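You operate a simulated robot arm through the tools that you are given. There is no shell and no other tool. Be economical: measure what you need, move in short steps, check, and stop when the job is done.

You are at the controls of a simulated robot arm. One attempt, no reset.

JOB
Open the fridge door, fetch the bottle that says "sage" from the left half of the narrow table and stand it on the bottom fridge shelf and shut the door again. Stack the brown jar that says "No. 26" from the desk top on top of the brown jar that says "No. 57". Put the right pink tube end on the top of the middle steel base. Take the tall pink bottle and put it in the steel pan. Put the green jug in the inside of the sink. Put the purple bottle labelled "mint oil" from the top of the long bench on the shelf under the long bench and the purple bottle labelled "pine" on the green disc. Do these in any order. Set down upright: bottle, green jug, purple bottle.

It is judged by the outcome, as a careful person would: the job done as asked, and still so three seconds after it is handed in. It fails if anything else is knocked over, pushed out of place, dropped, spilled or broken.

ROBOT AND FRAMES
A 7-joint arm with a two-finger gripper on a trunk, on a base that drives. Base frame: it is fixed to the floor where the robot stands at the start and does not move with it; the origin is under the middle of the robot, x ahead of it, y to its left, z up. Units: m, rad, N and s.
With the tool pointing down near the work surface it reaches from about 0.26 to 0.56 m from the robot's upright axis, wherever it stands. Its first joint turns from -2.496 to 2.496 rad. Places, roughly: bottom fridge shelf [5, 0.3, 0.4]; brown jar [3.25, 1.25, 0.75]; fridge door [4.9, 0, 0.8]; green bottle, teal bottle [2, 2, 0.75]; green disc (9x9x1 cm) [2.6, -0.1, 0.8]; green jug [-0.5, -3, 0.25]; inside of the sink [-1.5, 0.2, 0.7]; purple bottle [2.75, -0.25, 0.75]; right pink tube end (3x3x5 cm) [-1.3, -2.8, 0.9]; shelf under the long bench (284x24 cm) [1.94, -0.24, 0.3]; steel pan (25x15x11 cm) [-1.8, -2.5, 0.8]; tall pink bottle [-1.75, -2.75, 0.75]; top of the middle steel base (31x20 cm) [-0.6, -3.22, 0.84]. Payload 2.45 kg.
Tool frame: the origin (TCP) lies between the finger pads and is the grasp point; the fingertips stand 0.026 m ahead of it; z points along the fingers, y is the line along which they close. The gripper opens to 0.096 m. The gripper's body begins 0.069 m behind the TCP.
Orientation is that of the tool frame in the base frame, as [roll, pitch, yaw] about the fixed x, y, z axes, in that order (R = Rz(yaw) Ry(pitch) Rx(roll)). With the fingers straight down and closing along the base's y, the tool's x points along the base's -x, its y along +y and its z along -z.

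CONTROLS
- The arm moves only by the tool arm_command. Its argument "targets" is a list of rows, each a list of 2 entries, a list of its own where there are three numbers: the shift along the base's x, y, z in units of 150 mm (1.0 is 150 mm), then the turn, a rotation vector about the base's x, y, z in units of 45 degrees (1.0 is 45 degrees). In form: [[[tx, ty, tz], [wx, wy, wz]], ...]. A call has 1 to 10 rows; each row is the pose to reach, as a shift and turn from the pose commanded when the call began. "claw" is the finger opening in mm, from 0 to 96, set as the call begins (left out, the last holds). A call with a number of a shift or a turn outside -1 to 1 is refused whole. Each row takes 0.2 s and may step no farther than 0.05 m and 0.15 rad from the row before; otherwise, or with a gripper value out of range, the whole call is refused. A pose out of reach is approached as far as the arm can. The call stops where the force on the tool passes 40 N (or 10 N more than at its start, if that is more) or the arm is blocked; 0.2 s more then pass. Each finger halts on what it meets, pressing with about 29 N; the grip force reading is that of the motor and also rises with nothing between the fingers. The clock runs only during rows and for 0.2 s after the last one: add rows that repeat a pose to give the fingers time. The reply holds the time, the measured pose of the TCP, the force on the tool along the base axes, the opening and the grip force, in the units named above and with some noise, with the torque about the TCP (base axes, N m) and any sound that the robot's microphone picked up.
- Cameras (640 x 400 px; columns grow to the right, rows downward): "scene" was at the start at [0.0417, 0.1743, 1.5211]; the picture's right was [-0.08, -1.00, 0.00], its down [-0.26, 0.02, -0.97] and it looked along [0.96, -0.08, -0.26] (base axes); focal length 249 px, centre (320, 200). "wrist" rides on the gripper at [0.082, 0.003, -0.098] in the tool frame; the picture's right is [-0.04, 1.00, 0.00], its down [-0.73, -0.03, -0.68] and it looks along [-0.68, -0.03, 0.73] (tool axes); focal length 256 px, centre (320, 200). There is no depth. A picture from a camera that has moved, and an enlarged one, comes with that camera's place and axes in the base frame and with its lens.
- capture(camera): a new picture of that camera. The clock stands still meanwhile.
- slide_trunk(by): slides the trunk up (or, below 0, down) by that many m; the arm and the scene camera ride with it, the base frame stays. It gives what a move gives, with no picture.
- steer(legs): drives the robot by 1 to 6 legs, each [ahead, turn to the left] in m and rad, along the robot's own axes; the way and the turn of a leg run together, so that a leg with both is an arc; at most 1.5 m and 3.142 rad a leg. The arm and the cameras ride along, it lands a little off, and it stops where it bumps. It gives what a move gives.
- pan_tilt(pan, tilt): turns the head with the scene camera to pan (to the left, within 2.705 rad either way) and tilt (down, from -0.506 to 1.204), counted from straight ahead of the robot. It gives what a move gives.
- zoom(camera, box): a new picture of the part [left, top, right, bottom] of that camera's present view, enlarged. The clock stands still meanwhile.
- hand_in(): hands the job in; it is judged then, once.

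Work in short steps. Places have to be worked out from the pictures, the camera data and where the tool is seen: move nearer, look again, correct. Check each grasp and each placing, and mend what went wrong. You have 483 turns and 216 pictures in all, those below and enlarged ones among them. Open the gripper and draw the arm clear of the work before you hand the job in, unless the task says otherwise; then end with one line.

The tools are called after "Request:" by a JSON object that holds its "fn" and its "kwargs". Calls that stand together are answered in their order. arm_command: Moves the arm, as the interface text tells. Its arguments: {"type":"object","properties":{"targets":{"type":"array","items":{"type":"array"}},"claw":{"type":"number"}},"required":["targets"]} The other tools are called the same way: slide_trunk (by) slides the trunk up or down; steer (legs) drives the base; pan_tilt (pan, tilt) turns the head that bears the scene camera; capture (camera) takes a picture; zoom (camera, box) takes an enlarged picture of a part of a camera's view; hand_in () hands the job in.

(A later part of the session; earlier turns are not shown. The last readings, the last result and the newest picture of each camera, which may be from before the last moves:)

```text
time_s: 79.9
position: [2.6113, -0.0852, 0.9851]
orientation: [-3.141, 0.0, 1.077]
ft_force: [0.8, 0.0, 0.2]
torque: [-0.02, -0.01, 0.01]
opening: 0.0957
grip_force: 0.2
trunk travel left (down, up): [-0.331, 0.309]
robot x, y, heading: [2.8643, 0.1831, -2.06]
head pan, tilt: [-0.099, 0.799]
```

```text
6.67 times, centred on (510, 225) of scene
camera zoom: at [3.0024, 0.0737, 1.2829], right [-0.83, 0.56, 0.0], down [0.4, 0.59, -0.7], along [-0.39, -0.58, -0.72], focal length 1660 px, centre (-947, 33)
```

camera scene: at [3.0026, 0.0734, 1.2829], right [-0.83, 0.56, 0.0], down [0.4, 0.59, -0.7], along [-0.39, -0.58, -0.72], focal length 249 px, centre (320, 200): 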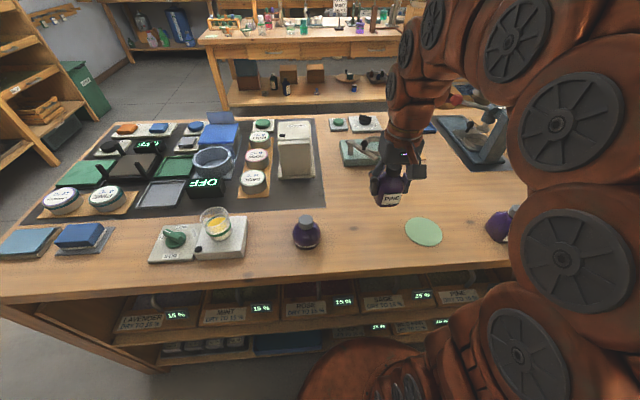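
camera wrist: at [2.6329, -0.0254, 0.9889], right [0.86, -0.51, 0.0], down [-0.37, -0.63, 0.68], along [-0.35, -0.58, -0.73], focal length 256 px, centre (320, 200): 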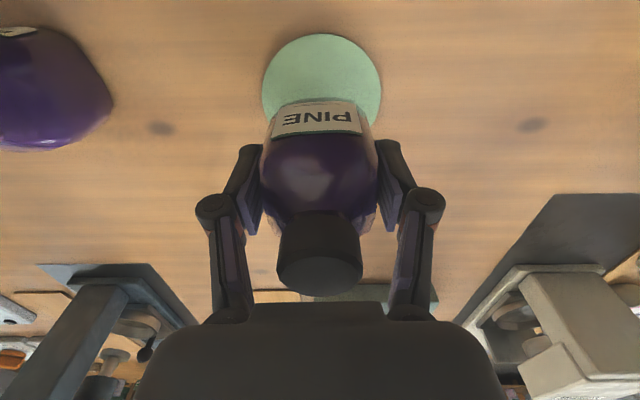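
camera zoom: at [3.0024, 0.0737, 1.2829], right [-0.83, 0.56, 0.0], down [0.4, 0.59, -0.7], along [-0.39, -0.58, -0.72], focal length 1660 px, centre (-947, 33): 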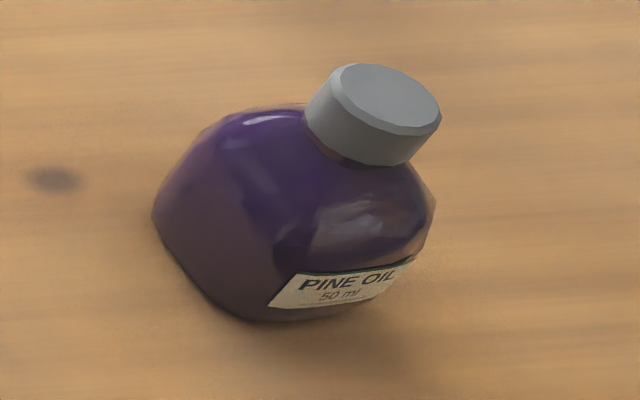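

Bulb 3 clearly reads "MINT OIL" (at about (2.832, -0.233), ~7 cm high). It must go under the bench later, so I grasp it with the tool tilted 45° forward; first rotate and shift.

Request:
{"fn": "arm_command", "kwargs": {"targets": [[[0.12, -0.08, 0.05], [-0.147, 0.079, 0]], [[0.25, -0.16, 0.1], [-0.293, 0.158, 0]], [[0.37, -0.25, 0.1], [-0.44, 0.237, 0]], [[0.5, -0.33, 0.1], [-0.587, 0.317, 0]], [[0.62, -0.41, 0.1], [-0.733, 0.396, 0]], [[0.74, -0.49, 0.1], [-0.88, 0.475, 0]]]}}

Request:
{"fn": "capture", "kwargs": {"camera": "wrist"}}

Request:
{"fn": "capture", "kwargs": {"camera": "scene"}}

```text
time_s: 81.5
position: [2.7086, -0.1862, 0.9242]
orientation: [-3.091, 0.582, 1.1]
ft_force: [0.6, 0.1, 0.5]
torque: [-0.03, 0.0, 0.01]
opening: 0.0958
grip_force: 0.0
trunk travel left (down, up): [-0.331, 0.309]
robot x, y, heading: [2.866, 0.181, -2.066]
head pan, tilt: [-0.099, 0.799]
stopped in row 6: the arm was blocked; the commanded pose is now the measured one
```

```text
177 pictures are left
camera wrist: at [2.7725, -0.082, 0.9636], right [0.86, -0.51, -0.02], down [-0.1, -0.22, 0.97], along [-0.5, -0.83, -0.24], focal length 256 px, centre (320, 200)
```

wrist: 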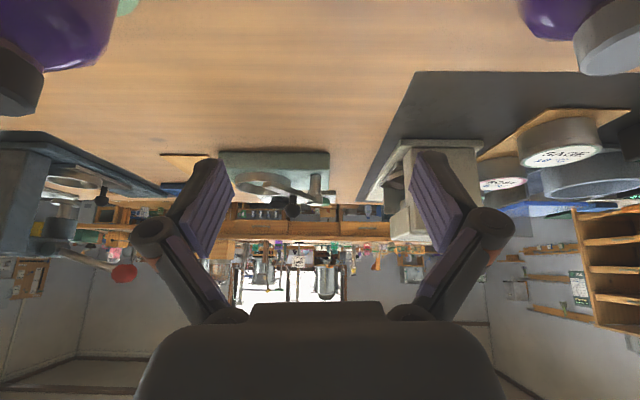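

```text
176 pictures are left
camera scene: at [3.0026, 0.0739, 1.2816], right [-0.83, 0.56, 0.0], down [0.4, 0.59, -0.7], along [-0.39, -0.58, -0.72], focal length 249 px, centre (320, 200)
```

scene: 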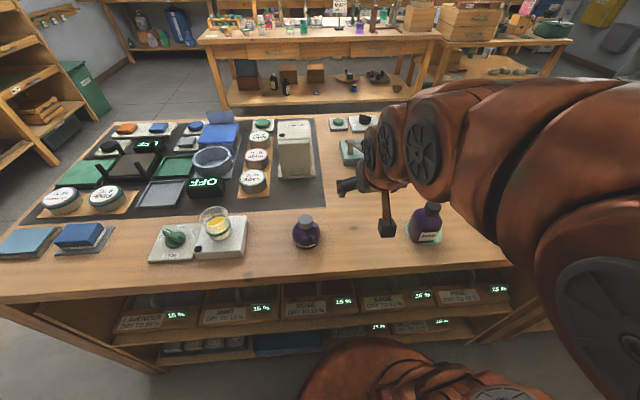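

The arm reached a limit with the tilted hand so close to the body. I check pine, then raise and back the robot off for more distance.

Request:
{"fn": "zoom", "kwargs": {"camera": "scene", "box": [320, 140, 480, 260]}}

Request:
{"fn": "arm_command", "kwargs": {"targets": [[[0, 0, 0.2], [0, 0, 0]], [[0, 0, 0.4], [0, 0, 0]]]}}

```text
3.33 times, centred on (400, 200) of scene
camera zoom: at [3.0026, 0.0739, 1.2816], right [-0.83, 0.56, 0.0], down [0.4, 0.59, -0.7], along [-0.39, -0.58, -0.72], focal length 830 px, centre (53, 200)
```

zoom: 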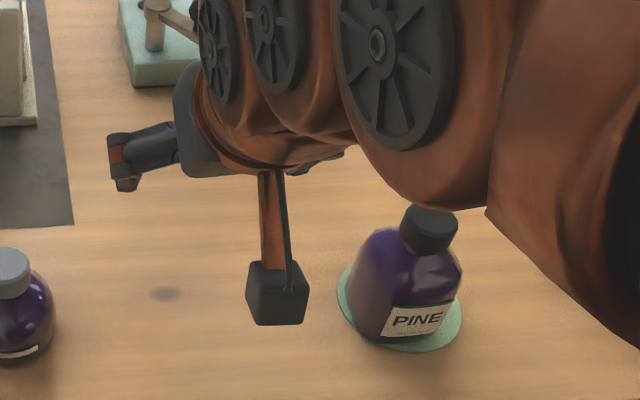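

```text
time_s: 82.1
position: [2.7084, -0.1855, 0.9889]
orientation: [-3.093, 0.588, 1.102]
ft_force: [0.6, 0.4, 0.1]
torque: [0.03, -0.01, 0.01]
opening: 0.0963
grip_force: 0.2
trunk travel left (down, up): [-0.331, 0.309]
robot x, y, heading: [2.867, 0.1784, -2.065]
head pan, tilt: [-0.099, 0.799]
```

Request:
{"fn": "slide_trunk", "kwargs": {"by": 0.12}}

Request:
{"fn": "steer", "kwargs": {"legs": [[-0.15, 0], [0, 0.25]]}}

Request:
{"fn": "capture", "kwargs": {"camera": "scene"}}

```text
time_s: 83.6
position: [2.707, -0.1859, 1.1088]
orientation: [-3.09, 0.592, 1.096]
ft_force: [0.5, -0.5, -0.6]
torque: [-0.03, 0.01, 0.06]
opening: 0.096
grip_force: 0.1
trunk travel left (down, up): [-0.451, 0.189]
robot x, y, heading: [2.8666, 0.1823, -2.064]
head pan, tilt: [-0.099, 0.799]
```

```text
time_s: 85.8
position: [2.8725, -0.0769, 1.109]
orientation: [-3.092, 0.592, 1.343]
ft_force: [0.6, 0.1, 1.0]
torque: [-0.02, 0.0, 0.02]
opening: 0.0961
grip_force: 0.0
trunk travel left (down, up): [-0.451, 0.189]
robot x, y, heading: [2.938, 0.3201, -1.821]
head pan, tilt: [-0.099, 0.799]
```

```text
174 pictures are left
camera scene: at [3.0974, 0.2457, 1.4029], right [-0.94, 0.34, 0.0], down [0.24, 0.67, -0.7], along [-0.24, -0.66, -0.72], focal length 249 px, centre (320, 200)
```

scene: 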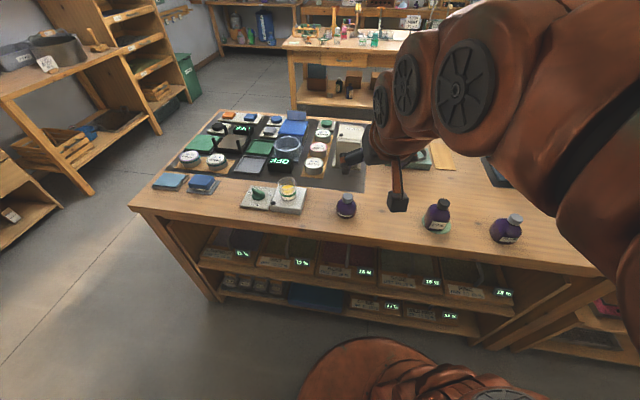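

Pine and pine-oil are undisturbed. I extend forward to above the mint oil while finishing the tilt.

Request:
{"fn": "arm_command", "kwargs": {"targets": [[[-0.06, -0.25, 0], [-0.06, 0.015, 0]], [[-0.12, -0.5, 0], [-0.12, 0.03, 0]], [[-0.18, -0.75, 0], [-0.18, 0.045, 0]], [[-0.24, -1.0, 0], [-0.25, 0.063, 0]]]}}

Request:
{"fn": "capture", "kwargs": {"camera": "wrist"}}

Request:
{"fn": "capture", "kwargs": {"camera": "scene"}}

```text
time_s: 86.8
position: [2.8383, -0.2258, 1.1125]
orientation: [-3.086, 0.794, 1.348]
ft_force: [-0.4, 0.3, 0.6]
torque: [-0.01, -0.03, -0.01]
opening: 0.096
grip_force: 0.0
trunk travel left (down, up): [-0.451, 0.189]
robot x, y, heading: [2.9378, 0.3171, -1.818]
head pan, tilt: [-0.099, 0.799]
```

```text
173 pictures are left
camera wrist: at [2.8756, -0.1051, 1.1236], right [0.96, -0.29, -0.01], down [0.0, -0.03, 1.0], along [-0.29, -0.96, -0.03], focal length 256 px, centre (320, 200)
```

wrist: 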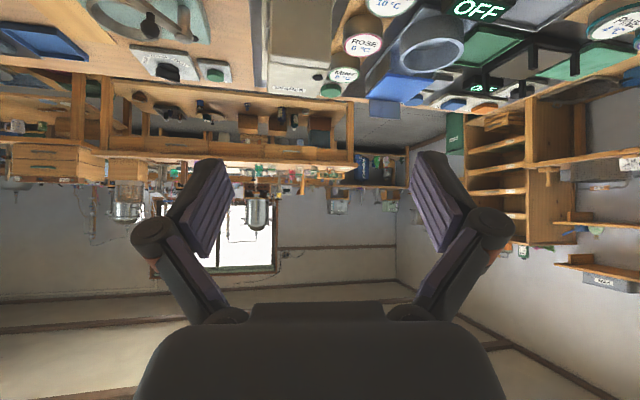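

```text
172 pictures are left
camera scene: at [3.0975, 0.246, 1.4029], right [-0.94, 0.34, 0.0], down [0.24, 0.67, -0.7], along [-0.24, -0.66, -0.72], focal length 249 px, centre (320, 200)
```

scene: 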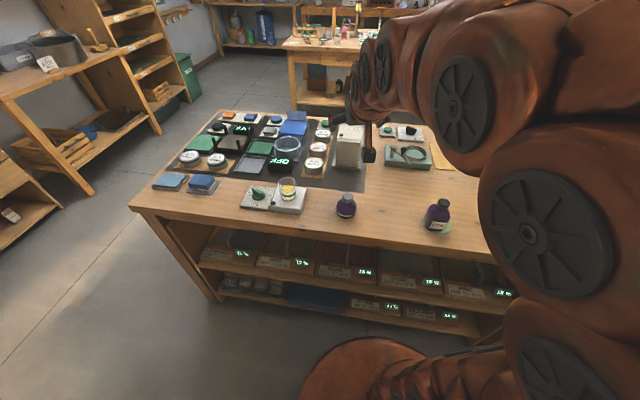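

I measure mint oil precisely with a zoom from this view.

Request:
{"fn": "zoom", "kwargs": {"camera": "scene", "box": [300, 170, 380, 230]}}

```text
6.67 times, centred on (340, 200) of scene
camera zoom: at [3.0975, 0.246, 1.4029], right [-0.94, 0.34, 0.0], down [0.24, 0.67, -0.7], along [-0.24, -0.66, -0.72], focal length 1660 px, centre (187, 200)
```

zoom: 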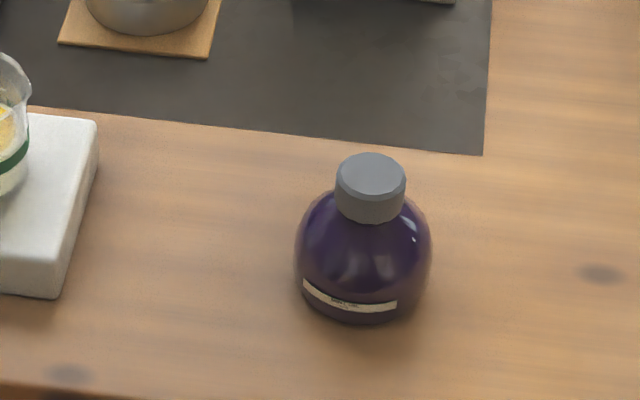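

Mint oil centre (2.834, -0.231), cap top 0.869. I lower the trunk in stages, watching that the forearm clears the other bottles.

Request:
{"fn": "slide_trunk", "kwargs": {"by": -0.15}}

Request:
{"fn": "capture", "kwargs": {"camera": "scene"}}

```text
time_s: 88.6
position: [2.8385, -0.2263, 0.9607]
orientation: [-3.085, 0.792, 1.344]
ft_force: [0.2, 0.3, -0.3]
torque: [-0.02, -0.02, 0.02]
opening: 0.0961
grip_force: 0.1
trunk travel left (down, up): [-0.301, 0.339]
robot x, y, heading: [2.9391, 0.3182, -1.815]
head pan, tilt: [-0.099, 0.799]
```

```text
170 pictures are left
camera scene: at [3.0975, 0.2457, 1.253], right [-0.94, 0.34, 0.0], down [0.24, 0.67, -0.7], along [-0.24, -0.66, -0.72], focal length 249 px, centre (320, 200)
```

scene: 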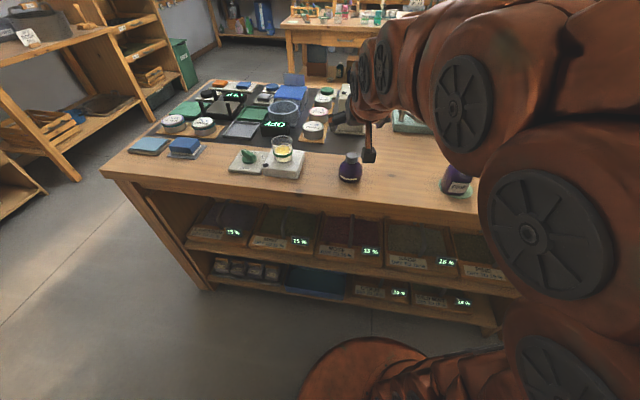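

Request:
{"fn": "pan_tilt", "kwargs": {"pan": -0.75, "tilt": 0.9}}

Request:
{"fn": "capture", "kwargs": {"camera": "scene"}}

```text
time_s: 89.6
position: [2.8373, -0.2255, 0.9608]
orientation: [-3.085, 0.793, 1.346]
ft_force: [0.3, 0.2, 0.2]
torque: [-0.02, 0.02, -0.01]
opening: 0.0959
grip_force: 0.1
trunk travel left (down, up): [-0.301, 0.339]
robot x, y, heading: [2.9365, 0.3191, -1.819]
head pan, tilt: [-0.75, 0.901]
```

```text
169 pictures are left
camera scene: at [3.0615, 0.2806, 1.245], right [-0.54, 0.84, 0.0], down [0.66, 0.43, -0.62], along [-0.52, -0.34, -0.78], focal length 249 px, centre (320, 200)
```

scene: 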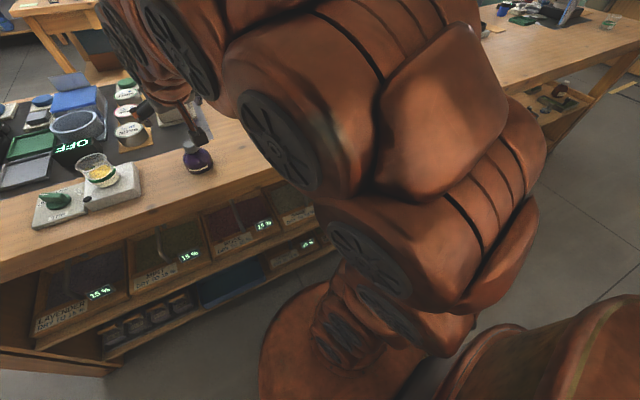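

The elbow's clearance to PINE is doubtful from here. I raise, and re-approach mint oil from the far side (heading about -2.6) so the elbow hangs over the aisle.

Request:
{"fn": "slide_trunk", "kwargs": {"by": 0.15}}

Request:
{"fn": "steer", "kwargs": {"legs": [[0, 1.22], [0.461, 0], [0, -2.0]]}}

Request:
{"fn": "pan_tilt", "kwargs": {"pan": -0.1, "tilt": 0.9}}

Request:
{"fn": "capture", "kwargs": {"camera": "scene"}}

```text
time_s: 91.3
position: [2.8376, -0.2259, 1.1098]
orientation: [-3.086, 0.791, 1.346]
ft_force: [1.2, -0.4, -0.3]
torque: [0.0, 0.0, 0.04]
opening: 0.0959
grip_force: 0.1
trunk travel left (down, up): [-0.451, 0.189]
robot x, y, heading: [2.9379, 0.3192, -1.82]
head pan, tilt: [-0.75, 0.901]
```

```text
time_s: 102.0
position: [2.8611, -0.2536, 1.1106]
orientation: [-3.086, 0.792, 0.525]
ft_force: [0.3, 0.2, 0.9]
torque: [0.02, 0.02, -0.01]
opening: 0.096
grip_force: 0.1
trunk travel left (down, up): [-0.451, 0.189]
robot x, y, heading: [3.3228, 0.0438, -2.645]
head pan, tilt: [-0.75, 0.901]
```

```text
time_s: 103.1
position: [2.8614, -0.2532, 1.1095]
orientation: [-3.087, 0.794, 0.525]
ft_force: [0.5, -0.5, -0.2]
torque: [0.01, 0.03, 0.0]
opening: 0.096
grip_force: 0.1
trunk travel left (down, up): [-0.451, 0.189]
robot x, y, heading: [3.3248, 0.0444, -2.637]
head pan, tilt: [-0.099, 0.901]
```

```text
168 pictures are left
camera scene: at [3.3877, -0.1208, 1.395], right [-0.39, 0.92, 0.0], down [0.72, 0.31, -0.62], along [-0.57, -0.24, -0.78], focal length 249 px, centre (320, 200)
```

scene: 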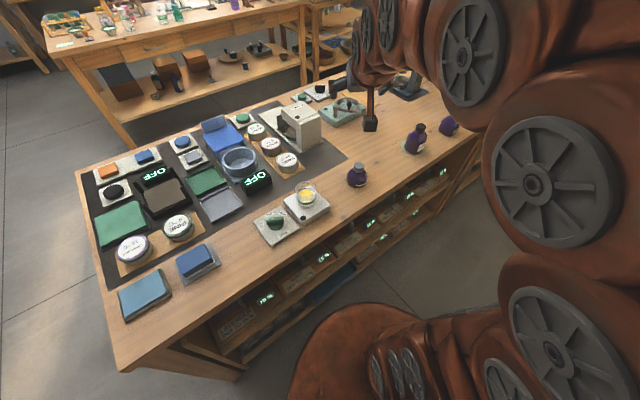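

Much clearer view; elbow now over the aisle. Align xy and lower in stages.

Request:
{"fn": "arm_command", "kwargs": {"targets": [[[-0.09, 0.08, 0], [0, 0, 0]], [[-0.18, 0.15, 0], [0, 0, 0]]]}}

Request:
{"fn": "slide_trunk", "kwargs": {"by": -0.19}}

Request:
{"fn": "capture", "kwargs": {"camera": "scene"}}

```text
time_s: 103.7
position: [2.8347, -0.2284, 1.11]
orientation: [-3.087, 0.792, 0.525]
ft_force: [0.1, 0.3, 0.8]
torque: [0.03, -0.02, -0.03]
opening: 0.0961
grip_force: 0.0
trunk travel left (down, up): [-0.451, 0.189]
robot x, y, heading: [3.3267, 0.0425, -2.638]
head pan, tilt: [-0.099, 0.901]
```

```text
time_s: 105.7
position: [2.8342, -0.2283, 0.9211]
orientation: [-3.085, 0.792, 0.527]
ft_force: [-1.4, -0.8, -0.7]
torque: [-0.02, -0.01, -0.04]
opening: 0.0961
grip_force: 0.1
trunk travel left (down, up): [-0.261, 0.379]
robot x, y, heading: [3.3273, 0.0458, -2.64]
head pan, tilt: [-0.099, 0.901]
```

```text
167 pictures are left
camera scene: at [3.3877, -0.1208, 1.205], right [-0.39, 0.92, 0.0], down [0.72, 0.31, -0.62], along [-0.57, -0.24, -0.78], focal length 249 px, centre (320, 200)
```

scene: 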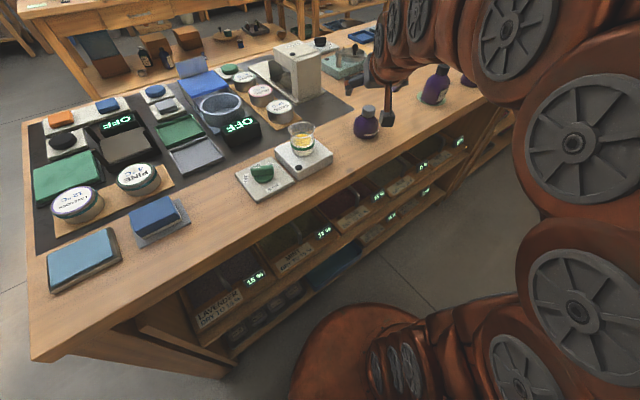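

Request:
{"fn": "zoom", "kwargs": {"camera": "scene", "box": [320, 40, 480, 160]}}

```text
3.33 times, centred on (400, 100) of scene
camera zoom: at [3.3877, -0.1208, 1.205], right [-0.39, 0.92, 0.0], down [0.72, 0.31, -0.62], along [-0.57, -0.24, -0.78], focal length 830 px, centre (53, 533)
```

zoom: 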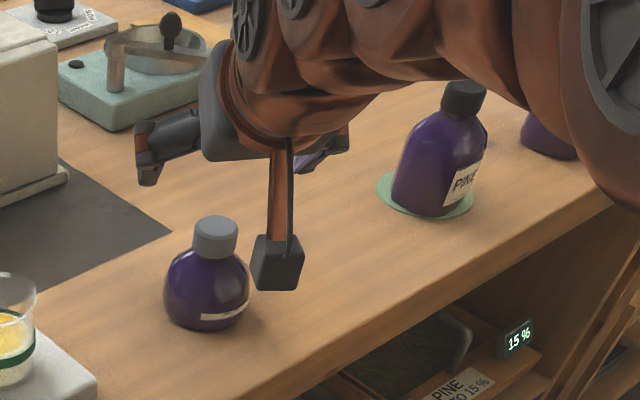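

Prediction matches the view; the arm is well clear of PINE. Lower 6 cm and check.

Request:
{"fn": "slide_trunk", "kwargs": {"by": -0.06}}

Request:
{"fn": "zoom", "kwargs": {"camera": "scene", "box": [320, 20, 480, 140]}}

```text
time_s: 106.7
position: [2.836, -0.2289, 0.8615]
orientation: [-3.086, 0.794, 0.525]
ft_force: [-0.1, 0.3, -0.2]
torque: [0.01, -0.01, 0.02]
opening: 0.0961
grip_force: 0.1
trunk travel left (down, up): [-0.201, 0.439]
robot x, y, heading: [3.3284, 0.0445, -2.636]
head pan, tilt: [-0.099, 0.901]
```

```text
3.33 times, centred on (400, 80) of scene
camera zoom: at [3.3877, -0.1208, 1.145], right [-0.39, 0.92, 0.0], down [0.72, 0.31, -0.62], along [-0.57, -0.24, -0.78], focal length 830 px, centre (53, 600)
```

zoom: 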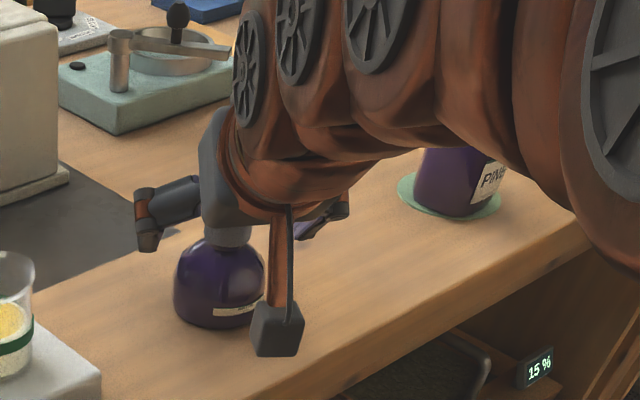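

Request:
{"fn": "arm_command", "kwargs": {"targets": [[[0, 0, -0.08], [0, 0, 0]], [[0, 0, -0.15], [0, 0, 0]]]}}

Request:
{"fn": "arm_command", "kwargs": {"targets": [[[0, 0, 0], [0, 0, 0]], [[0, 0, 0], [0, 0, 0]], [[0, 0, 0], [0, 0, 0]], [[0, 0, 0], [0, 0, 0]], [[0, 0, 0], [0, 0, 0]]], "claw": 45}}

Request:
{"fn": "zoom", "kwargs": {"camera": "scene", "box": [320, 20, 480, 140]}}

```text
time_s: 107.3
position: [2.8356, -0.2268, 0.8364]
orientation: [-3.086, 0.793, 0.526]
ft_force: [-0.1, -0.3, 0.1]
torque: [0.0, 0.01, -0.01]
opening: 0.096
grip_force: 0.0
trunk travel left (down, up): [-0.201, 0.439]
robot x, y, heading: [3.3268, 0.0447, -2.639]
head pan, tilt: [-0.099, 0.901]
```

```text
time_s: 108.5
position: [2.8358, -0.227, 0.8381]
orientation: [-3.085, 0.792, 0.524]
ft_force: [0.6, -0.1, 1.2]
torque: [0.05, 0.05, 0.0]
opening: 0.0644
grip_force: 29.3
trunk travel left (down, up): [-0.201, 0.439]
robot x, y, heading: [3.3275, 0.0435, -2.635]
head pan, tilt: [-0.099, 0.901]
```

```text
3.33 times, centred on (400, 80) of scene
camera zoom: at [3.3878, -0.1208, 1.145], right [-0.39, 0.92, 0.0], down [0.72, 0.31, -0.62], along [-0.57, -0.24, -0.78], focal length 830 px, centre (53, 600)
```

zoom: 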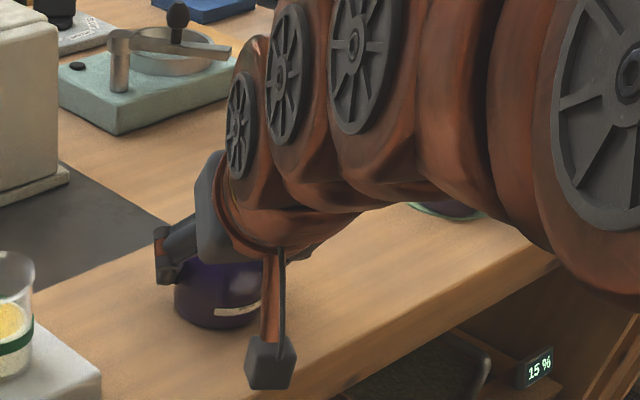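

Gripped at 64 mm. Raise the trunk and check the hold.

Request:
{"fn": "slide_trunk", "kwargs": {"by": 0.25}}

Request:
{"fn": "capture", "kwargs": {"camera": "scene"}}

Request:
{"fn": "capture", "kwargs": {"camera": "wrist"}}

```text
time_s: 111.1
position: [2.8358, -0.2272, 1.0886]
orientation: [-3.087, 0.794, 0.526]
ft_force: [-0.6, 0.5, -1.4]
torque: [0.03, 0.05, 0.02]
opening: 0.0641
grip_force: 29.1
trunk travel left (down, up): [-0.451, 0.189]
robot x, y, heading: [3.3268, 0.045, -2.642]
head pan, tilt: [-0.099, 0.901]
```

```text
163 pictures are left
camera scene: at [3.3877, -0.1208, 1.395], right [-0.39, 0.92, 0.0], down [0.72, 0.31, -0.62], along [-0.57, -0.24, -0.78], focal length 249 px, centre (320, 200)
```

scene: 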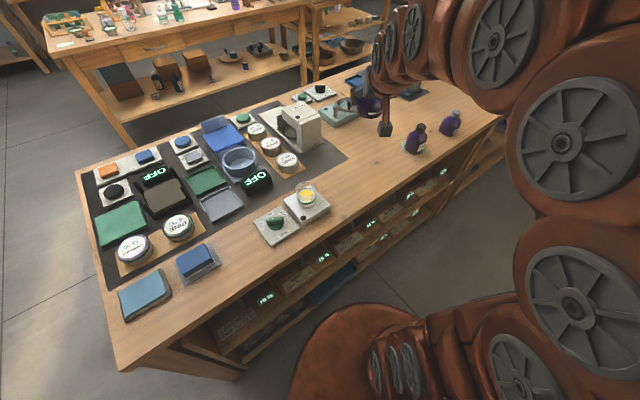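

```text
162 pictures are left
camera wrist: at [2.9502, -0.1722, 1.1006], right [0.44, -0.9, -0.01], down [-0.02, -0.02, 1.0], along [-0.9, -0.44, -0.03], focal length 256 px, centre (320, 200)
```

wrist: 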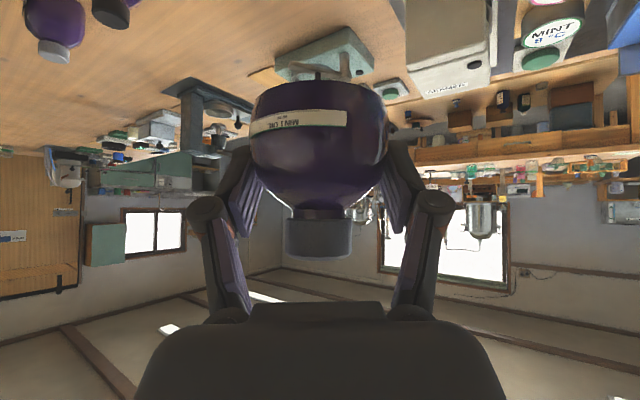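

Mint oil is held upright. I drive around the bench's far end to the right-hand aisle.

Request:
{"fn": "steer", "kwargs": {"legs": [[0, 1.833], [0.967, 0], [0, -1.279], [1.35, 0], [0, -1.1]]}}

Request:
{"fn": "pan_tilt", "kwargs": {"pan": -0.3, "tilt": 0.6}}

Request:
{"fn": "capture", "kwargs": {"camera": "scene"}}

```text
time_s: 118.1
position: [3.9523, -0.671, 1.0869]
orientation: [-3.088, 0.789, 2.285]
ft_force: [-0.9, 1.0, -1.5]
torque: [-0.05, 0.04, -0.02]
opening: 0.0642
grip_force: 28.9
trunk travel left (down, up): [-0.451, 0.189]
robot x, y, heading: [3.5956, -0.2395, -0.884]
head pan, tilt: [-0.099, 0.901]
stopped in leg 2: the robot was blocked; the commanded pose is now the measured one
```

```text
time_s: 118.9
position: [3.9526, -0.6689, 1.0869]
orientation: [-3.086, 0.79, 2.289]
ft_force: [-0.5, 0.4, -0.9]
torque: [0.0, 0.02, 0.0]
opening: 0.0643
grip_force: 29.0
trunk travel left (down, up): [-0.451, 0.189]
robot x, y, heading: [3.5955, -0.2379, -0.888]
head pan, tilt: [-0.3, 0.6]
```

```text
161 pictures are left
camera scene: at [3.7356, -0.165, 1.4197], right [-0.93, -0.38, 0.0], down [-0.21, 0.52, -0.82], along [0.31, -0.76, -0.57], focal length 249 px, centre (320, 200)
```

scene: 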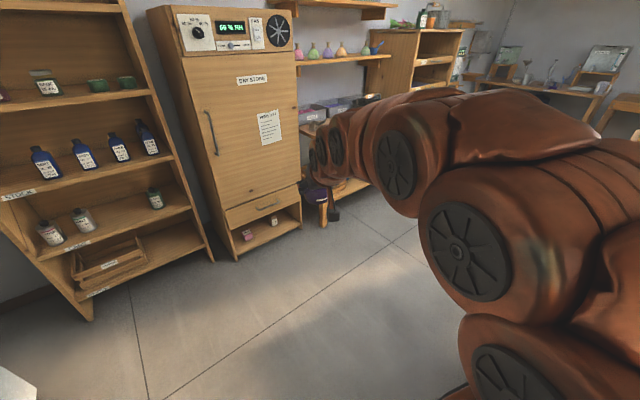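

Bumped near the bench edge (too shallow a path). I back off and check the bench end.

Request:
{"fn": "steer", "kwargs": {"legs": [[-0.08, 0]]}}

Request:
{"fn": "pan_tilt", "kwargs": {"pan": -1.3, "tilt": 0.8}}

Request:
{"fn": "capture", "kwargs": {"camera": "scene"}}

```text
time_s: 120.0
position: [3.9019, -0.6062, 1.0875]
orientation: [-3.085, 0.791, 2.289]
ft_force: [-0.1, -1.0, -1.4]
torque: [0.02, 0.04, 0.01]
opening: 0.0642
grip_force: 28.9
trunk travel left (down, up): [-0.451, 0.189]
robot x, y, heading: [3.5444, -0.1736, -0.881]
head pan, tilt: [-0.3, 0.6]
```

```text
time_s: 121.3
position: [3.9031, -0.6063, 1.0856]
orientation: [-3.085, 0.792, 2.287]
ft_force: [0.1, -0.5, -0.9]
torque: [0.0, -0.04, 0.01]
opening: 0.0641
grip_force: 28.9
trunk travel left (down, up): [-0.451, 0.189]
robot x, y, heading: [3.5427, -0.1748, -0.886]
head pan, tilt: [-1.3, 0.799]
```

```text
160 pictures are left
camera scene: at [3.6039, -0.0861, 1.4029], right [-0.82, 0.57, 0.0], down [0.41, 0.59, -0.7], along [-0.4, -0.57, -0.72], focal length 249 px, centre (320, 200)
```

scene: 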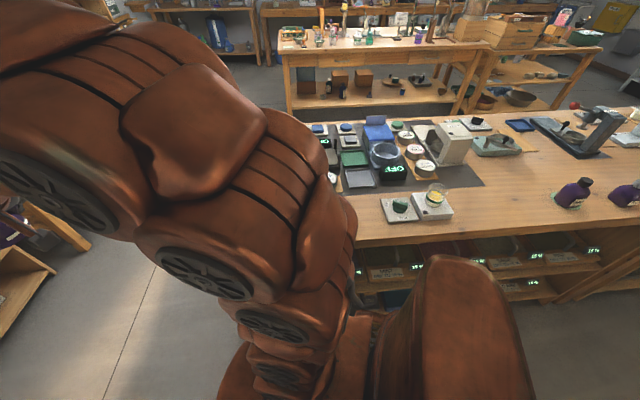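

Request:
{"fn": "steer", "kwargs": {"legs": [[0, 0.47], [0.7, 0], [0, -1.67], [1.5, 0], [0, -1.0]]}}

Request:
{"fn": "pan_tilt", "kwargs": {"pan": -0.3, "tilt": 0.6}}

Request:
{"fn": "capture", "kwargs": {"camera": "scene"}}

```text
time_s: 140.1
position: [2.852, -1.7625, 1.0872]
orientation: [-3.085, 0.791, 0.053]
ft_force: [0.5, -0.9, -1.6]
torque: [0.0, 0.01, 0.02]
opening: 0.0642
grip_force: 29.0
trunk travel left (down, up): [-0.451, 0.189]
robot x, y, heading: [3.4154, -1.7459, -3.122]
head pan, tilt: [-1.3, 0.799]
```

```text
time_s: 141.4
position: [2.852, -1.7622, 1.0872]
orientation: [-3.086, 0.79, 0.052]
ft_force: [1.3, -0.2, -1.0]
torque: [0.01, 0.01, 0.02]
opening: 0.0647
grip_force: 29.2
trunk travel left (down, up): [-0.451, 0.189]
robot x, y, heading: [3.4112, -1.7468, -3.12]
head pan, tilt: [-0.3, 0.6]
```

```text
159 pictures are left
camera scene: at [3.3811, -1.9037, 1.4198], right [0.27, 0.96, 0.0], down [0.54, -0.16, -0.82], along [-0.79, 0.23, -0.57], focal length 249 px, centre (320, 200)
```

scene: 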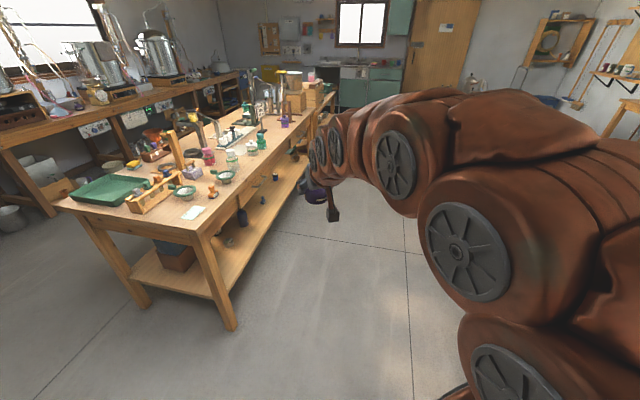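

Now look at the right aisle side of the long bench.

Request:
{"fn": "steer", "kwargs": {"legs": [[0, -0.536], [0.6, 0]]}}

Request:
{"fn": "pan_tilt", "kwargs": {"pan": -1.3, "tilt": 0.75}}

Request:
{"fn": "capture", "kwargs": {"camera": "scene"}}

Request:
{"fn": "pan_tilt", "kwargs": {"pan": 0.5, "tilt": 0.75}}

Request:
{"fn": "capture", "kwargs": {"camera": "scene"}}

```text
time_s: 146.2
position: [2.3989, -1.1808, 1.087]
orientation: [-3.085, 0.791, -0.484]
ft_force: [0.7, -0.2, -2.0]
torque: [-0.02, 0.02, -0.02]
opening: 0.0644
grip_force: 29.7
trunk travel left (down, up): [-0.451, 0.189]
robot x, y, heading: [2.8866, -1.4528, 2.627]
head pan, tilt: [-0.3, 0.6]
```

```text
time_s: 147.5
position: [2.3985, -1.1806, 1.0857]
orientation: [-3.087, 0.79, -0.484]
ft_force: [1.4, -0.5, -1.1]
torque: [0.01, 0.02, -0.02]
opening: 0.0645
grip_force: 28.8
trunk travel left (down, up): [-0.451, 0.189]
robot x, y, heading: [2.8897, -1.4533, 2.628]
head pan, tilt: [-1.3, 0.75]
```

```text
158 pictures are left
camera scene: at [2.8619, -1.5569, 1.4069], right [0.97, -0.24, 0.0], down [-0.16, -0.66, -0.73], along [0.17, 0.71, -0.68], focal length 249 px, centre (320, 200)
```

scene: 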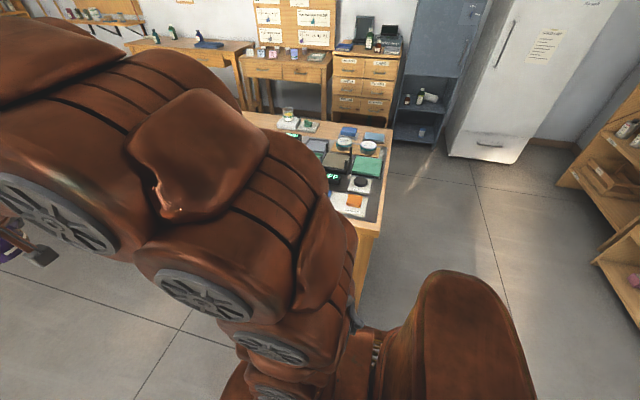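

```text
time_s: 149.3
position: [2.3977, -1.1817, 1.0865]
orientation: [-3.085, 0.791, -0.484]
ft_force: [-0.1, 0.1, -0.6]
torque: [0.0, 0.0, -0.02]
opening: 0.0643
grip_force: 29.1
trunk travel left (down, up): [-0.451, 0.189]
robot x, y, heading: [2.8916, -1.4575, 2.634]
head pan, tilt: [0.499, 0.75]
```

```text
157 pictures are left
camera scene: at [2.7592, -1.6363, 1.4069], right [0.01, 1.0, 0.0], down [0.68, -0.01, -0.73], along [-0.73, 0.01, -0.68], focal length 249 px, centre (320, 200)
```

scene: 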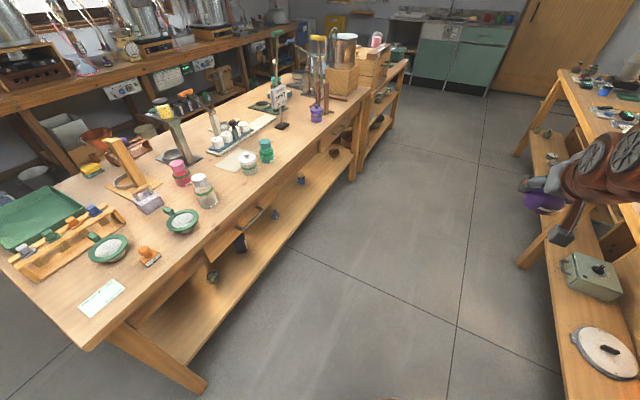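

The right-side shelf has items (lid, green box...). I drive further along and face the bench to look for free shelf space.

Request:
{"fn": "steer", "kwargs": {"legs": [[1.0, 0], [0, -1.57]]}}

Request:
{"fn": "pan_tilt", "kwargs": {"pan": 0.0, "tilt": 1.0}}

Request:
{"fn": "capture", "kwargs": {"camera": "scene"}}

Request:
{"fn": "pan_tilt", "kwargs": {"pan": 0.8, "tilt": 0.8}}

Request:
{"fn": "capture", "kwargs": {"camera": "scene"}}

```text
time_s: 158.5
position: [2.2848, -0.4636, 1.0872]
orientation: [-3.085, 0.789, -2.082]
ft_force: [-0.1, -0.5, -1.2]
torque: [0.02, 0.02, 0.03]
opening: 0.0643
grip_force: 29.1
trunk travel left (down, up): [-0.451, 0.189]
robot x, y, heading: [2.0006, -0.9462, 1.029]
head pan, tilt: [0.499, 0.75]
```

```text
time_s: 159.4
position: [2.2855, -0.4644, 1.0866]
orientation: [-3.089, 0.79, -2.083]
ft_force: [-0.8, 0.0, -1.6]
torque: [-0.01, 0.0, -0.02]
opening: 0.0645
grip_force: 29.2
trunk travel left (down, up): [-0.451, 0.189]
robot x, y, heading: [1.9976, -0.948, 1.038]
head pan, tilt: [0.0, 1.0]
```

```text
156 pictures are left
camera scene: at [1.8509, -0.8364, 1.3878], right [0.86, -0.51, 0.0], down [-0.43, -0.72, -0.54], along [0.28, 0.46, -0.84], focal length 249 px, centre (320, 200)
```

scene: 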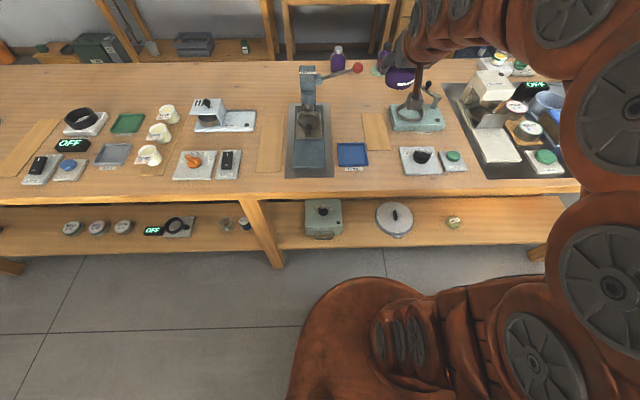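

```text
time_s: 160.5
position: [2.2849, -0.4638, 1.0868]
orientation: [-3.087, 0.789, -2.082]
ft_force: [-0.3, 0.9, -1.4]
torque: [0.01, -0.04, 0.03]
opening: 0.0644
grip_force: 29.1
trunk travel left (down, up): [-0.451, 0.189]
robot x, y, heading: [1.9969, -0.9446, 1.035]
head pan, tilt: [0.799, 0.799]
```

```text
155 pictures are left
camera scene: at [1.7945, -0.8183, 1.4029], right [0.97, 0.26, 0.0], down [0.18, -0.69, -0.7], along [-0.18, 0.67, -0.72], focal length 249 px, centre (320, 200)
```

scene: 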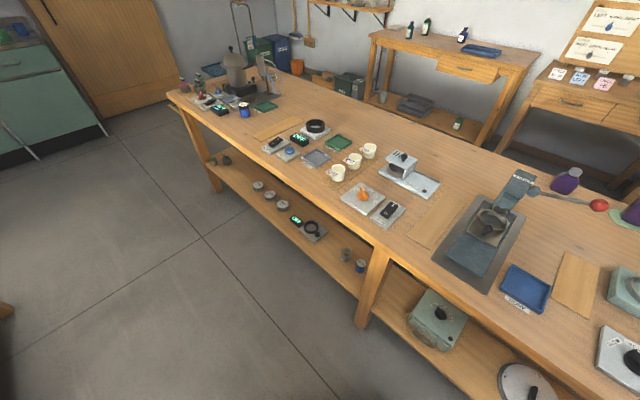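

There's free shelf space between the small jar and the end leg (s≈2.88, i.e. around (2.86,-0.80)). I position in front of it, set back so the hand clears the tabletop while lowering.

Request:
{"fn": "steer", "kwargs": {"legs": [[0, -1.915], [0.728, 0], [0, 1.936]]}}

Request:
{"fn": "slide_trunk", "kwargs": {"by": -0.45}}

Request:
{"fn": "pan_tilt", "kwargs": {"pan": -0.1, "tilt": 0.8}}

Request:
{"fn": "capture", "kwargs": {"camera": "scene"}}

```text
time_s: 173.7
position: [2.7497, -1.0154, 1.0874]
orientation: [-3.086, 0.788, -2.061]
ft_force: [0.2, -0.3, -2.0]
torque: [0.01, 0.01, 0.01]
opening: 0.0648
grip_force: 28.8
trunk travel left (down, up): [-0.451, 0.189]
robot x, y, heading: [2.4718, -1.5004, 1.052]
head pan, tilt: [0.799, 0.799]
```

```text
refused: -0.45 is not a number from -0.4 to 0.4
```

```text
time_s: 174.9
position: [2.75, -1.016, 1.0873]
orientation: [-3.086, 0.789, -2.061]
ft_force: [-0.2, 0.4, -1.6]
torque: [0.01, -0.03, -0.02]
opening: 0.0646
grip_force: 29.3
trunk travel left (down, up): [-0.451, 0.189]
robot x, y, heading: [2.4765, -1.5016, 1.051]
head pan, tilt: [-0.099, 0.799]
```

```text
154 pictures are left
camera scene: at [2.3357, -1.3921, 1.4029], right [0.82, -0.58, 0.0], down [-0.42, -0.58, -0.7], along [0.4, 0.57, -0.72], focal length 249 px, centre (320, 200)
```

scene: 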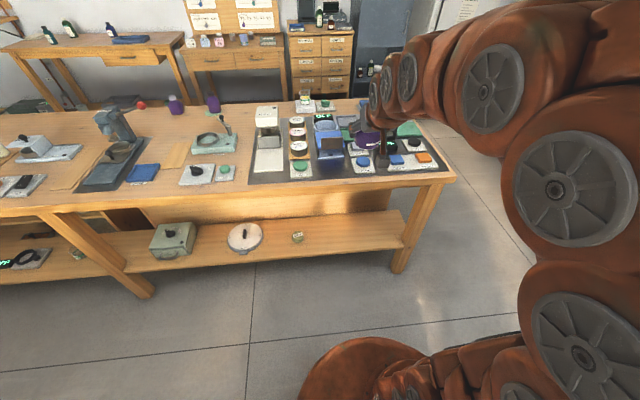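

Lower the trunk (0.4 m max at a time); the hand is in the aisle, clear of the bench.

Request:
{"fn": "slide_trunk", "kwargs": {"by": -0.4}}

Request:
{"fn": "capture", "kwargs": {"camera": "scene"}}

```text
time_s: 178.7
position: [2.7505, -1.0169, 0.6875]
orientation: [-3.088, 0.79, -2.062]
ft_force: [0.1, 1.3, -1.6]
torque: [0.0, 0.01, -0.01]
opening: 0.0647
grip_force: 28.9
trunk travel left (down, up): [-0.051, 0.589]
robot x, y, heading: [2.4725, -1.5031, 1.051]
head pan, tilt: [-0.099, 0.799]
```

```text
153 pictures are left
camera scene: at [2.3358, -1.3921, 1.0029], right [0.81, -0.58, 0.0], down [-0.42, -0.58, -0.7], along [0.4, 0.57, -0.72], focal length 249 px, centre (320, 200)
```

scene: 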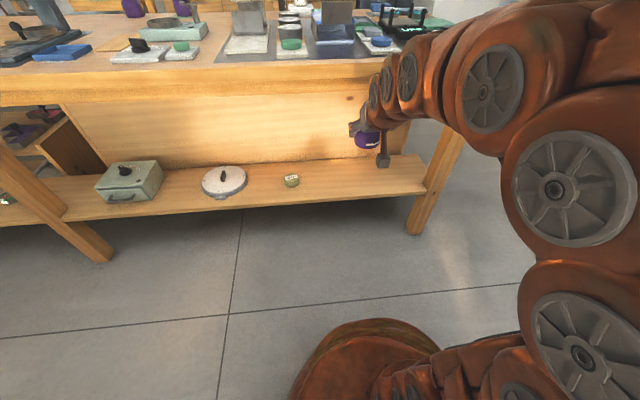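

Now lower with the arm, keeping tilt.

Request:
{"fn": "slide_trunk", "kwargs": {"by": -0.05}}

Request:
{"fn": "arm_command", "kwargs": {"targets": [[[0, 0, -0.2], [0, 0, 0]], [[0, 0, -0.4], [0, 0, 0]], [[0, 0, -0.6], [0, 0, 0]], [[0, 0, -0.8], [0, 0, 0]], [[0, 0, -1], [0, 0, 0]]]}}

Request:
{"fn": "arm_command", "kwargs": {"targets": [[[0, 0, -0.2], [0, 0, 0]], [[0, 0, -0.4], [0, 0, 0]], [[0, 0, -0.6], [0, 0, 0]], [[0, 0, -0.7], [0, 0, 0]]]}}

Request:
{"fn": "capture", "kwargs": {"camera": "scene"}}

```text
time_s: 179.6
position: [2.7508, -1.0166, 0.6368]
orientation: [-3.088, 0.79, -2.062]
ft_force: [0.6, -0.1, -1.8]
torque: [-0.01, -0.03, 0.03]
opening: 0.0646
grip_force: 29.1
trunk travel left (down, up): [-0.001, 0.639]
robot x, y, heading: [2.4752, -1.5061, 1.05]
head pan, tilt: [-0.099, 0.799]
```

```text
time_s: 180.8
position: [2.751, -1.0156, 0.4879]
orientation: [-3.086, 0.79, -2.06]
ft_force: [0.3, -0.5, -0.9]
torque: [0.0, -0.03, 0.02]
opening: 0.0645
grip_force: 28.7
trunk travel left (down, up): [-0.001, 0.639]
robot x, y, heading: [2.4774, -1.5031, 1.049]
head pan, tilt: [-0.099, 0.799]
```

```text
time_s: 181.8
position: [2.7544, -1.0128, 0.3849]
orientation: [-3.085, 0.787, -2.061]
ft_force: [0.5, -0.2, -1.1]
torque: [0.04, 0.06, 0.0]
opening: 0.0646
grip_force: 28.9
out of reach, approached as far as the arm can: row 4
trunk travel left (down, up): [-0.001, 0.639]
robot x, y, heading: [2.4709, -1.5032, 1.052]
head pan, tilt: [-0.099, 0.799]
```

```text
152 pictures are left
camera scene: at [2.3358, -1.3921, 0.9529], right [0.81, -0.58, 0.0], down [-0.42, -0.58, -0.7], along [0.4, 0.57, -0.72], focal length 249 px, centre (320, 200)
```

scene: 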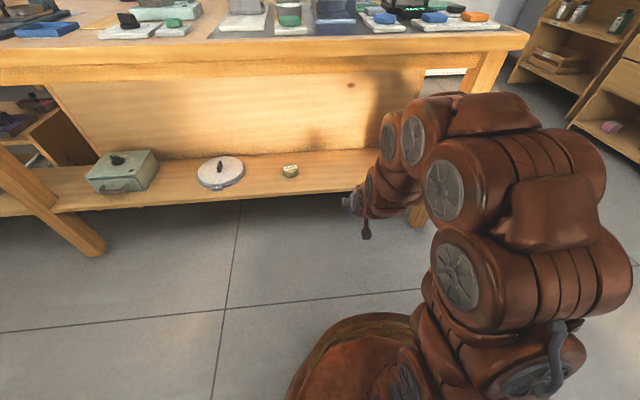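

Reached the arm's limit at this radius; I pull in 6 cm and lower to 0.345.

Request:
{"fn": "arm_command", "kwargs": {"targets": [[[-0.1, -0.17, 0.0], [0, 0, 0]], [[-0.2, -0.35, 0.0], [0, 0, 0]], [[-0.2, -0.35, -0.13], [0, 0, 0]], [[-0.2, -0.35, -0.25], [0, 0, 0]]]}}

Request:
{"fn": "capture", "kwargs": {"camera": "scene"}}

Request:
{"fn": "capture", "kwargs": {"camera": "wrist"}}

```text
time_s: 182.8
position: [2.752, -1.0098, 0.3749]
orientation: [-3.086, 0.784, -2.062]
ft_force: [-0.2, 0.1, -0.5]
torque: [-0.01, 0.0, 0.0]
opening: 0.0645
grip_force: 28.8
out of reach, approached as far as the arm can: row 1, 2, 3, 4
trunk travel left (down, up): [-0.001, 0.639]
robot x, y, heading: [2.4741, -1.5056, 1.052]
head pan, tilt: [-0.099, 0.799]
```

```text
151 pictures are left
camera scene: at [2.3359, -1.3921, 0.9529], right [0.81, -0.58, 0.0], down [-0.42, -0.58, -0.7], along [0.4, 0.57, -0.72], focal length 249 px, centre (320, 200)
```

scene: 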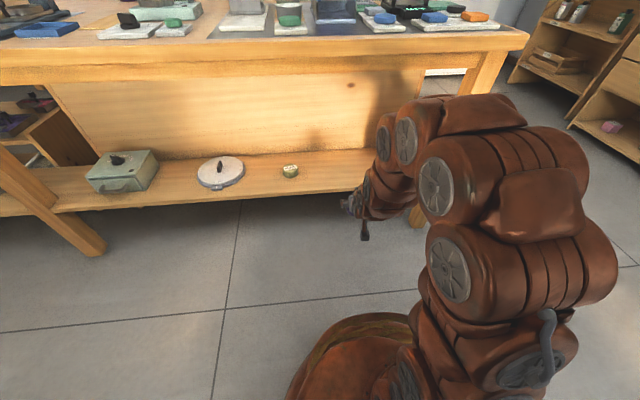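

```text
150 pictures are left
camera wrist: at [2.6853, -1.1185, 0.3881], right [-0.85, 0.53, -0.01], down [0.01, 0.04, 1.0], along [0.53, 0.85, -0.04], focal length 256 px, centre (320, 200)
```

wrist: 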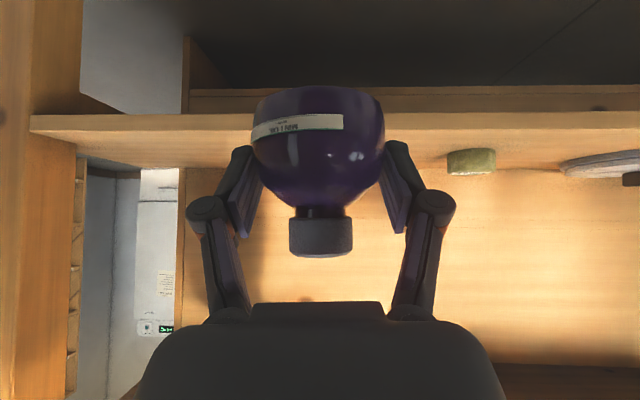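

It may be a wrist-flexion limit; try further out instead.

Request:
{"fn": "arm_command", "kwargs": {"targets": [[[0.1, 0.17, 0.0], [0, 0, 0]], [[0.2, 0.35, 0.0], [0, 0, 0]], [[0.27, 0.47, 0], [0, 0, 0]], [[0.27, 0.47, -0.1], [0, 0, 0]], [[0.27, 0.47, -0.2], [0, 0, 0]]]}}

```text
time_s: 184.0
position: [2.7949, -0.936, 0.3414]
orientation: [-3.085, 0.792, -2.061]
ft_force: [0.4, 0.6, -1.6]
torque: [0.02, -0.04, 0.04]
opening: 0.0646
grip_force: 28.7
trunk travel left (down, up): [-0.001, 0.639]
robot x, y, heading: [2.4762, -1.5076, 1.047]
head pan, tilt: [-0.099, 0.799]
```

That works. The shelf surface looks about z 0.31, so I raise 3.5 cm, then check elbow clearance to the bench top before driving in.

Request:
{"fn": "arm_command", "kwargs": {"targets": [[[0, 0, 0.12], [0, 0, 0]], [[0, 0, 0.23], [0, 0, 0]]]}}

Request:
{"fn": "capture", "kwargs": {"camera": "scene"}}

Request:
{"fn": "capture", "kwargs": {"camera": "wrist"}}

```text
time_s: 184.6
position: [2.7927, -0.9397, 0.3743]
orientation: [-3.087, 0.791, -2.061]
ft_force: [0.4, -0.3, -2.6]
torque: [0.04, 0.01, -0.03]
opening: 0.0644
grip_force: 29.2
trunk travel left (down, up): [-0.001, 0.639]
robot x, y, heading: [2.4741, -1.5052, 1.049]
head pan, tilt: [-0.099, 0.799]
```

```text
149 pictures are left
camera scene: at [2.3358, -1.3921, 0.9529], right [0.81, -0.58, 0.0], down [-0.42, -0.58, -0.7], along [0.4, 0.57, -0.72], focal length 249 px, centre (320, 200)
```

scene: 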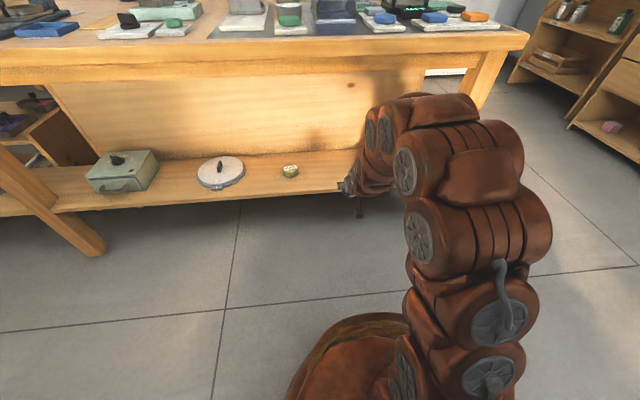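

```text
148 pictures are left
camera wrist: at [2.7274, -1.0483, 0.3873], right [-0.85, 0.53, -0.01], down [0.01, 0.03, 1.0], along [0.53, 0.85, -0.03], focal length 256 px, centre (320, 200)
```

wrist: 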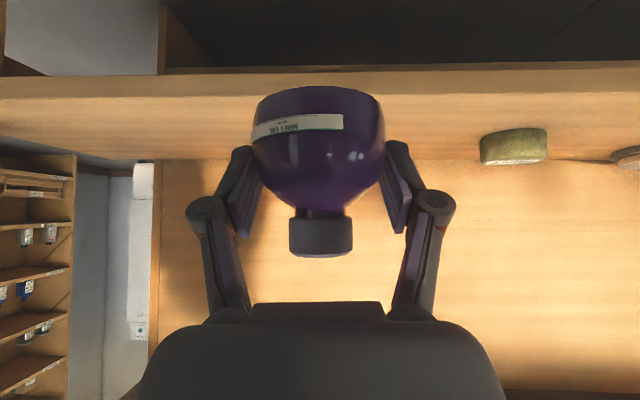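

Shelf top ≈0.307. The arm's hump is near 0.65 and the apron underside ≈0.69; I drive in carefully in steps.

Request:
{"fn": "steer", "kwargs": {"legs": [[0.06, 0]]}}

Request:
{"fn": "zoom", "kwargs": {"camera": "scene", "box": [280, 20, 520, 220]}}

```text
time_s: 185.6
position: [2.8238, -0.8858, 0.3746]
orientation: [-3.087, 0.788, -2.06]
ft_force: [0.5, 0.3, -2.1]
torque: [-0.02, -0.01, 0.02]
opening: 0.0643
grip_force: 29.0
trunk travel left (down, up): [-0.001, 0.639]
robot x, y, heading: [2.5059, -1.454, 1.055]
head pan, tilt: [-0.099, 0.799]
```

```text
2.00 times, centred on (400, 120) of scene
camera zoom: at [2.3661, -1.3391, 0.9529], right [0.82, -0.58, 0.0], down [-0.41, -0.58, -0.7], along [0.4, 0.57, -0.72], focal length 498 px, centre (160, 360)
```

zoom: 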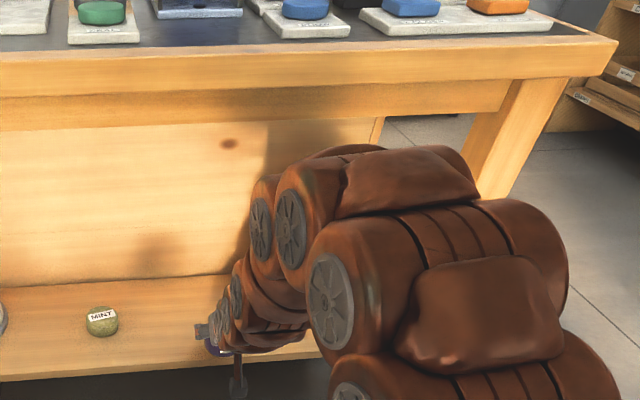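

The hump stays ~4 cm below the apron. Drive the last 7 cm.

Request:
{"fn": "steer", "kwargs": {"legs": [[0.07, 0]]}}

Request:
{"fn": "capture", "kwargs": {"camera": "wrist"}}

Request:
{"fn": "zoom", "kwargs": {"camera": "scene", "box": [280, 20, 520, 220]}}

```text
time_s: 186.6
position: [2.8575, -0.8243, 0.3742]
orientation: [-3.088, 0.789, -2.06]
ft_force: [-0.2, -0.4, -1.1]
torque: [-0.02, 0.0, 0.02]
opening: 0.0646
grip_force: 28.8
trunk travel left (down, up): [-0.001, 0.639]
robot x, y, heading: [2.5352, -1.3881, 1.053]
head pan, tilt: [-0.099, 0.799]
```

```text
146 pictures are left
camera wrist: at [2.7913, -0.9337, 0.387], right [-0.85, 0.53, -0.01], down [0.01, 0.03, 1.0], along [0.53, 0.85, -0.03], focal length 256 px, centre (320, 200)
```

wrist: 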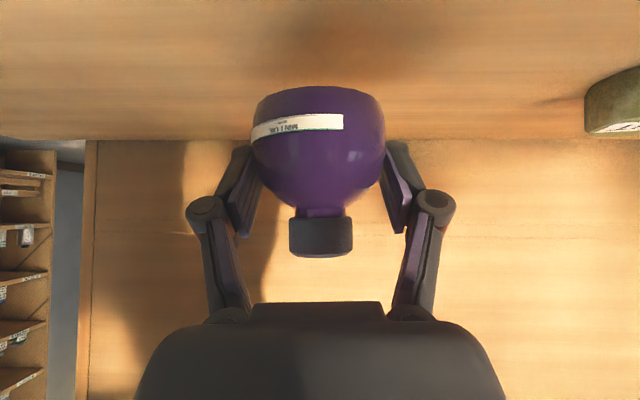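

```text
2.00 times, centred on (400, 120) of scene
camera zoom: at [2.4006, -1.2784, 0.9529], right [0.82, -0.58, 0.0], down [-0.41, -0.59, -0.7], along [0.4, 0.57, -0.72], focal length 498 px, centre (160, 360)
```

zoom: 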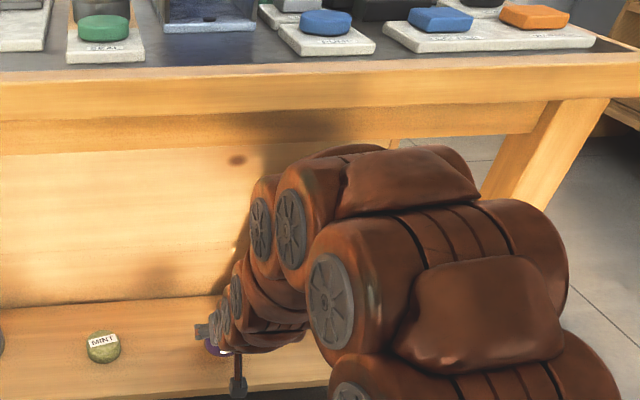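

Bottle is over the shelf (l≈0.69). Lower gently.

Request:
{"fn": "arm_command", "kwargs": {"targets": [[[0, 0, -0.08], [0, 0, 0]], [[0, 0, -0.16], [0, 0, 0]]]}}

Request:
{"fn": "arm_command", "kwargs": {"targets": [[[0, 0, -0.015], [0, 0, 0]], [[0, 0, -0.03], [0, 0, 0]]]}}

```text
time_s: 187.2
position: [2.8601, -0.8236, 0.3508]
orientation: [-3.087, 0.79, -2.059]
ft_force: [0.2, 0.3, -1.0]
torque: [-0.01, 0.0, 0.0]
opening: 0.0646
grip_force: 28.9
trunk travel left (down, up): [-0.001, 0.639]
robot x, y, heading: [2.5366, -1.392, 1.055]
head pan, tilt: [-0.099, 0.799]
```

```text
time_s: 187.8
position: [2.8578, -0.8251, 0.3456]
orientation: [-3.088, 0.789, -2.06]
ft_force: [-0.5, -0.2, -1.1]
torque: [-0.01, -0.04, 0.0]
opening: 0.0643
grip_force: 29.1
trunk travel left (down, up): [-0.001, 0.639]
robot x, y, heading: [2.5378, -1.3914, 1.055]
head pan, tilt: [-0.099, 0.799]
```

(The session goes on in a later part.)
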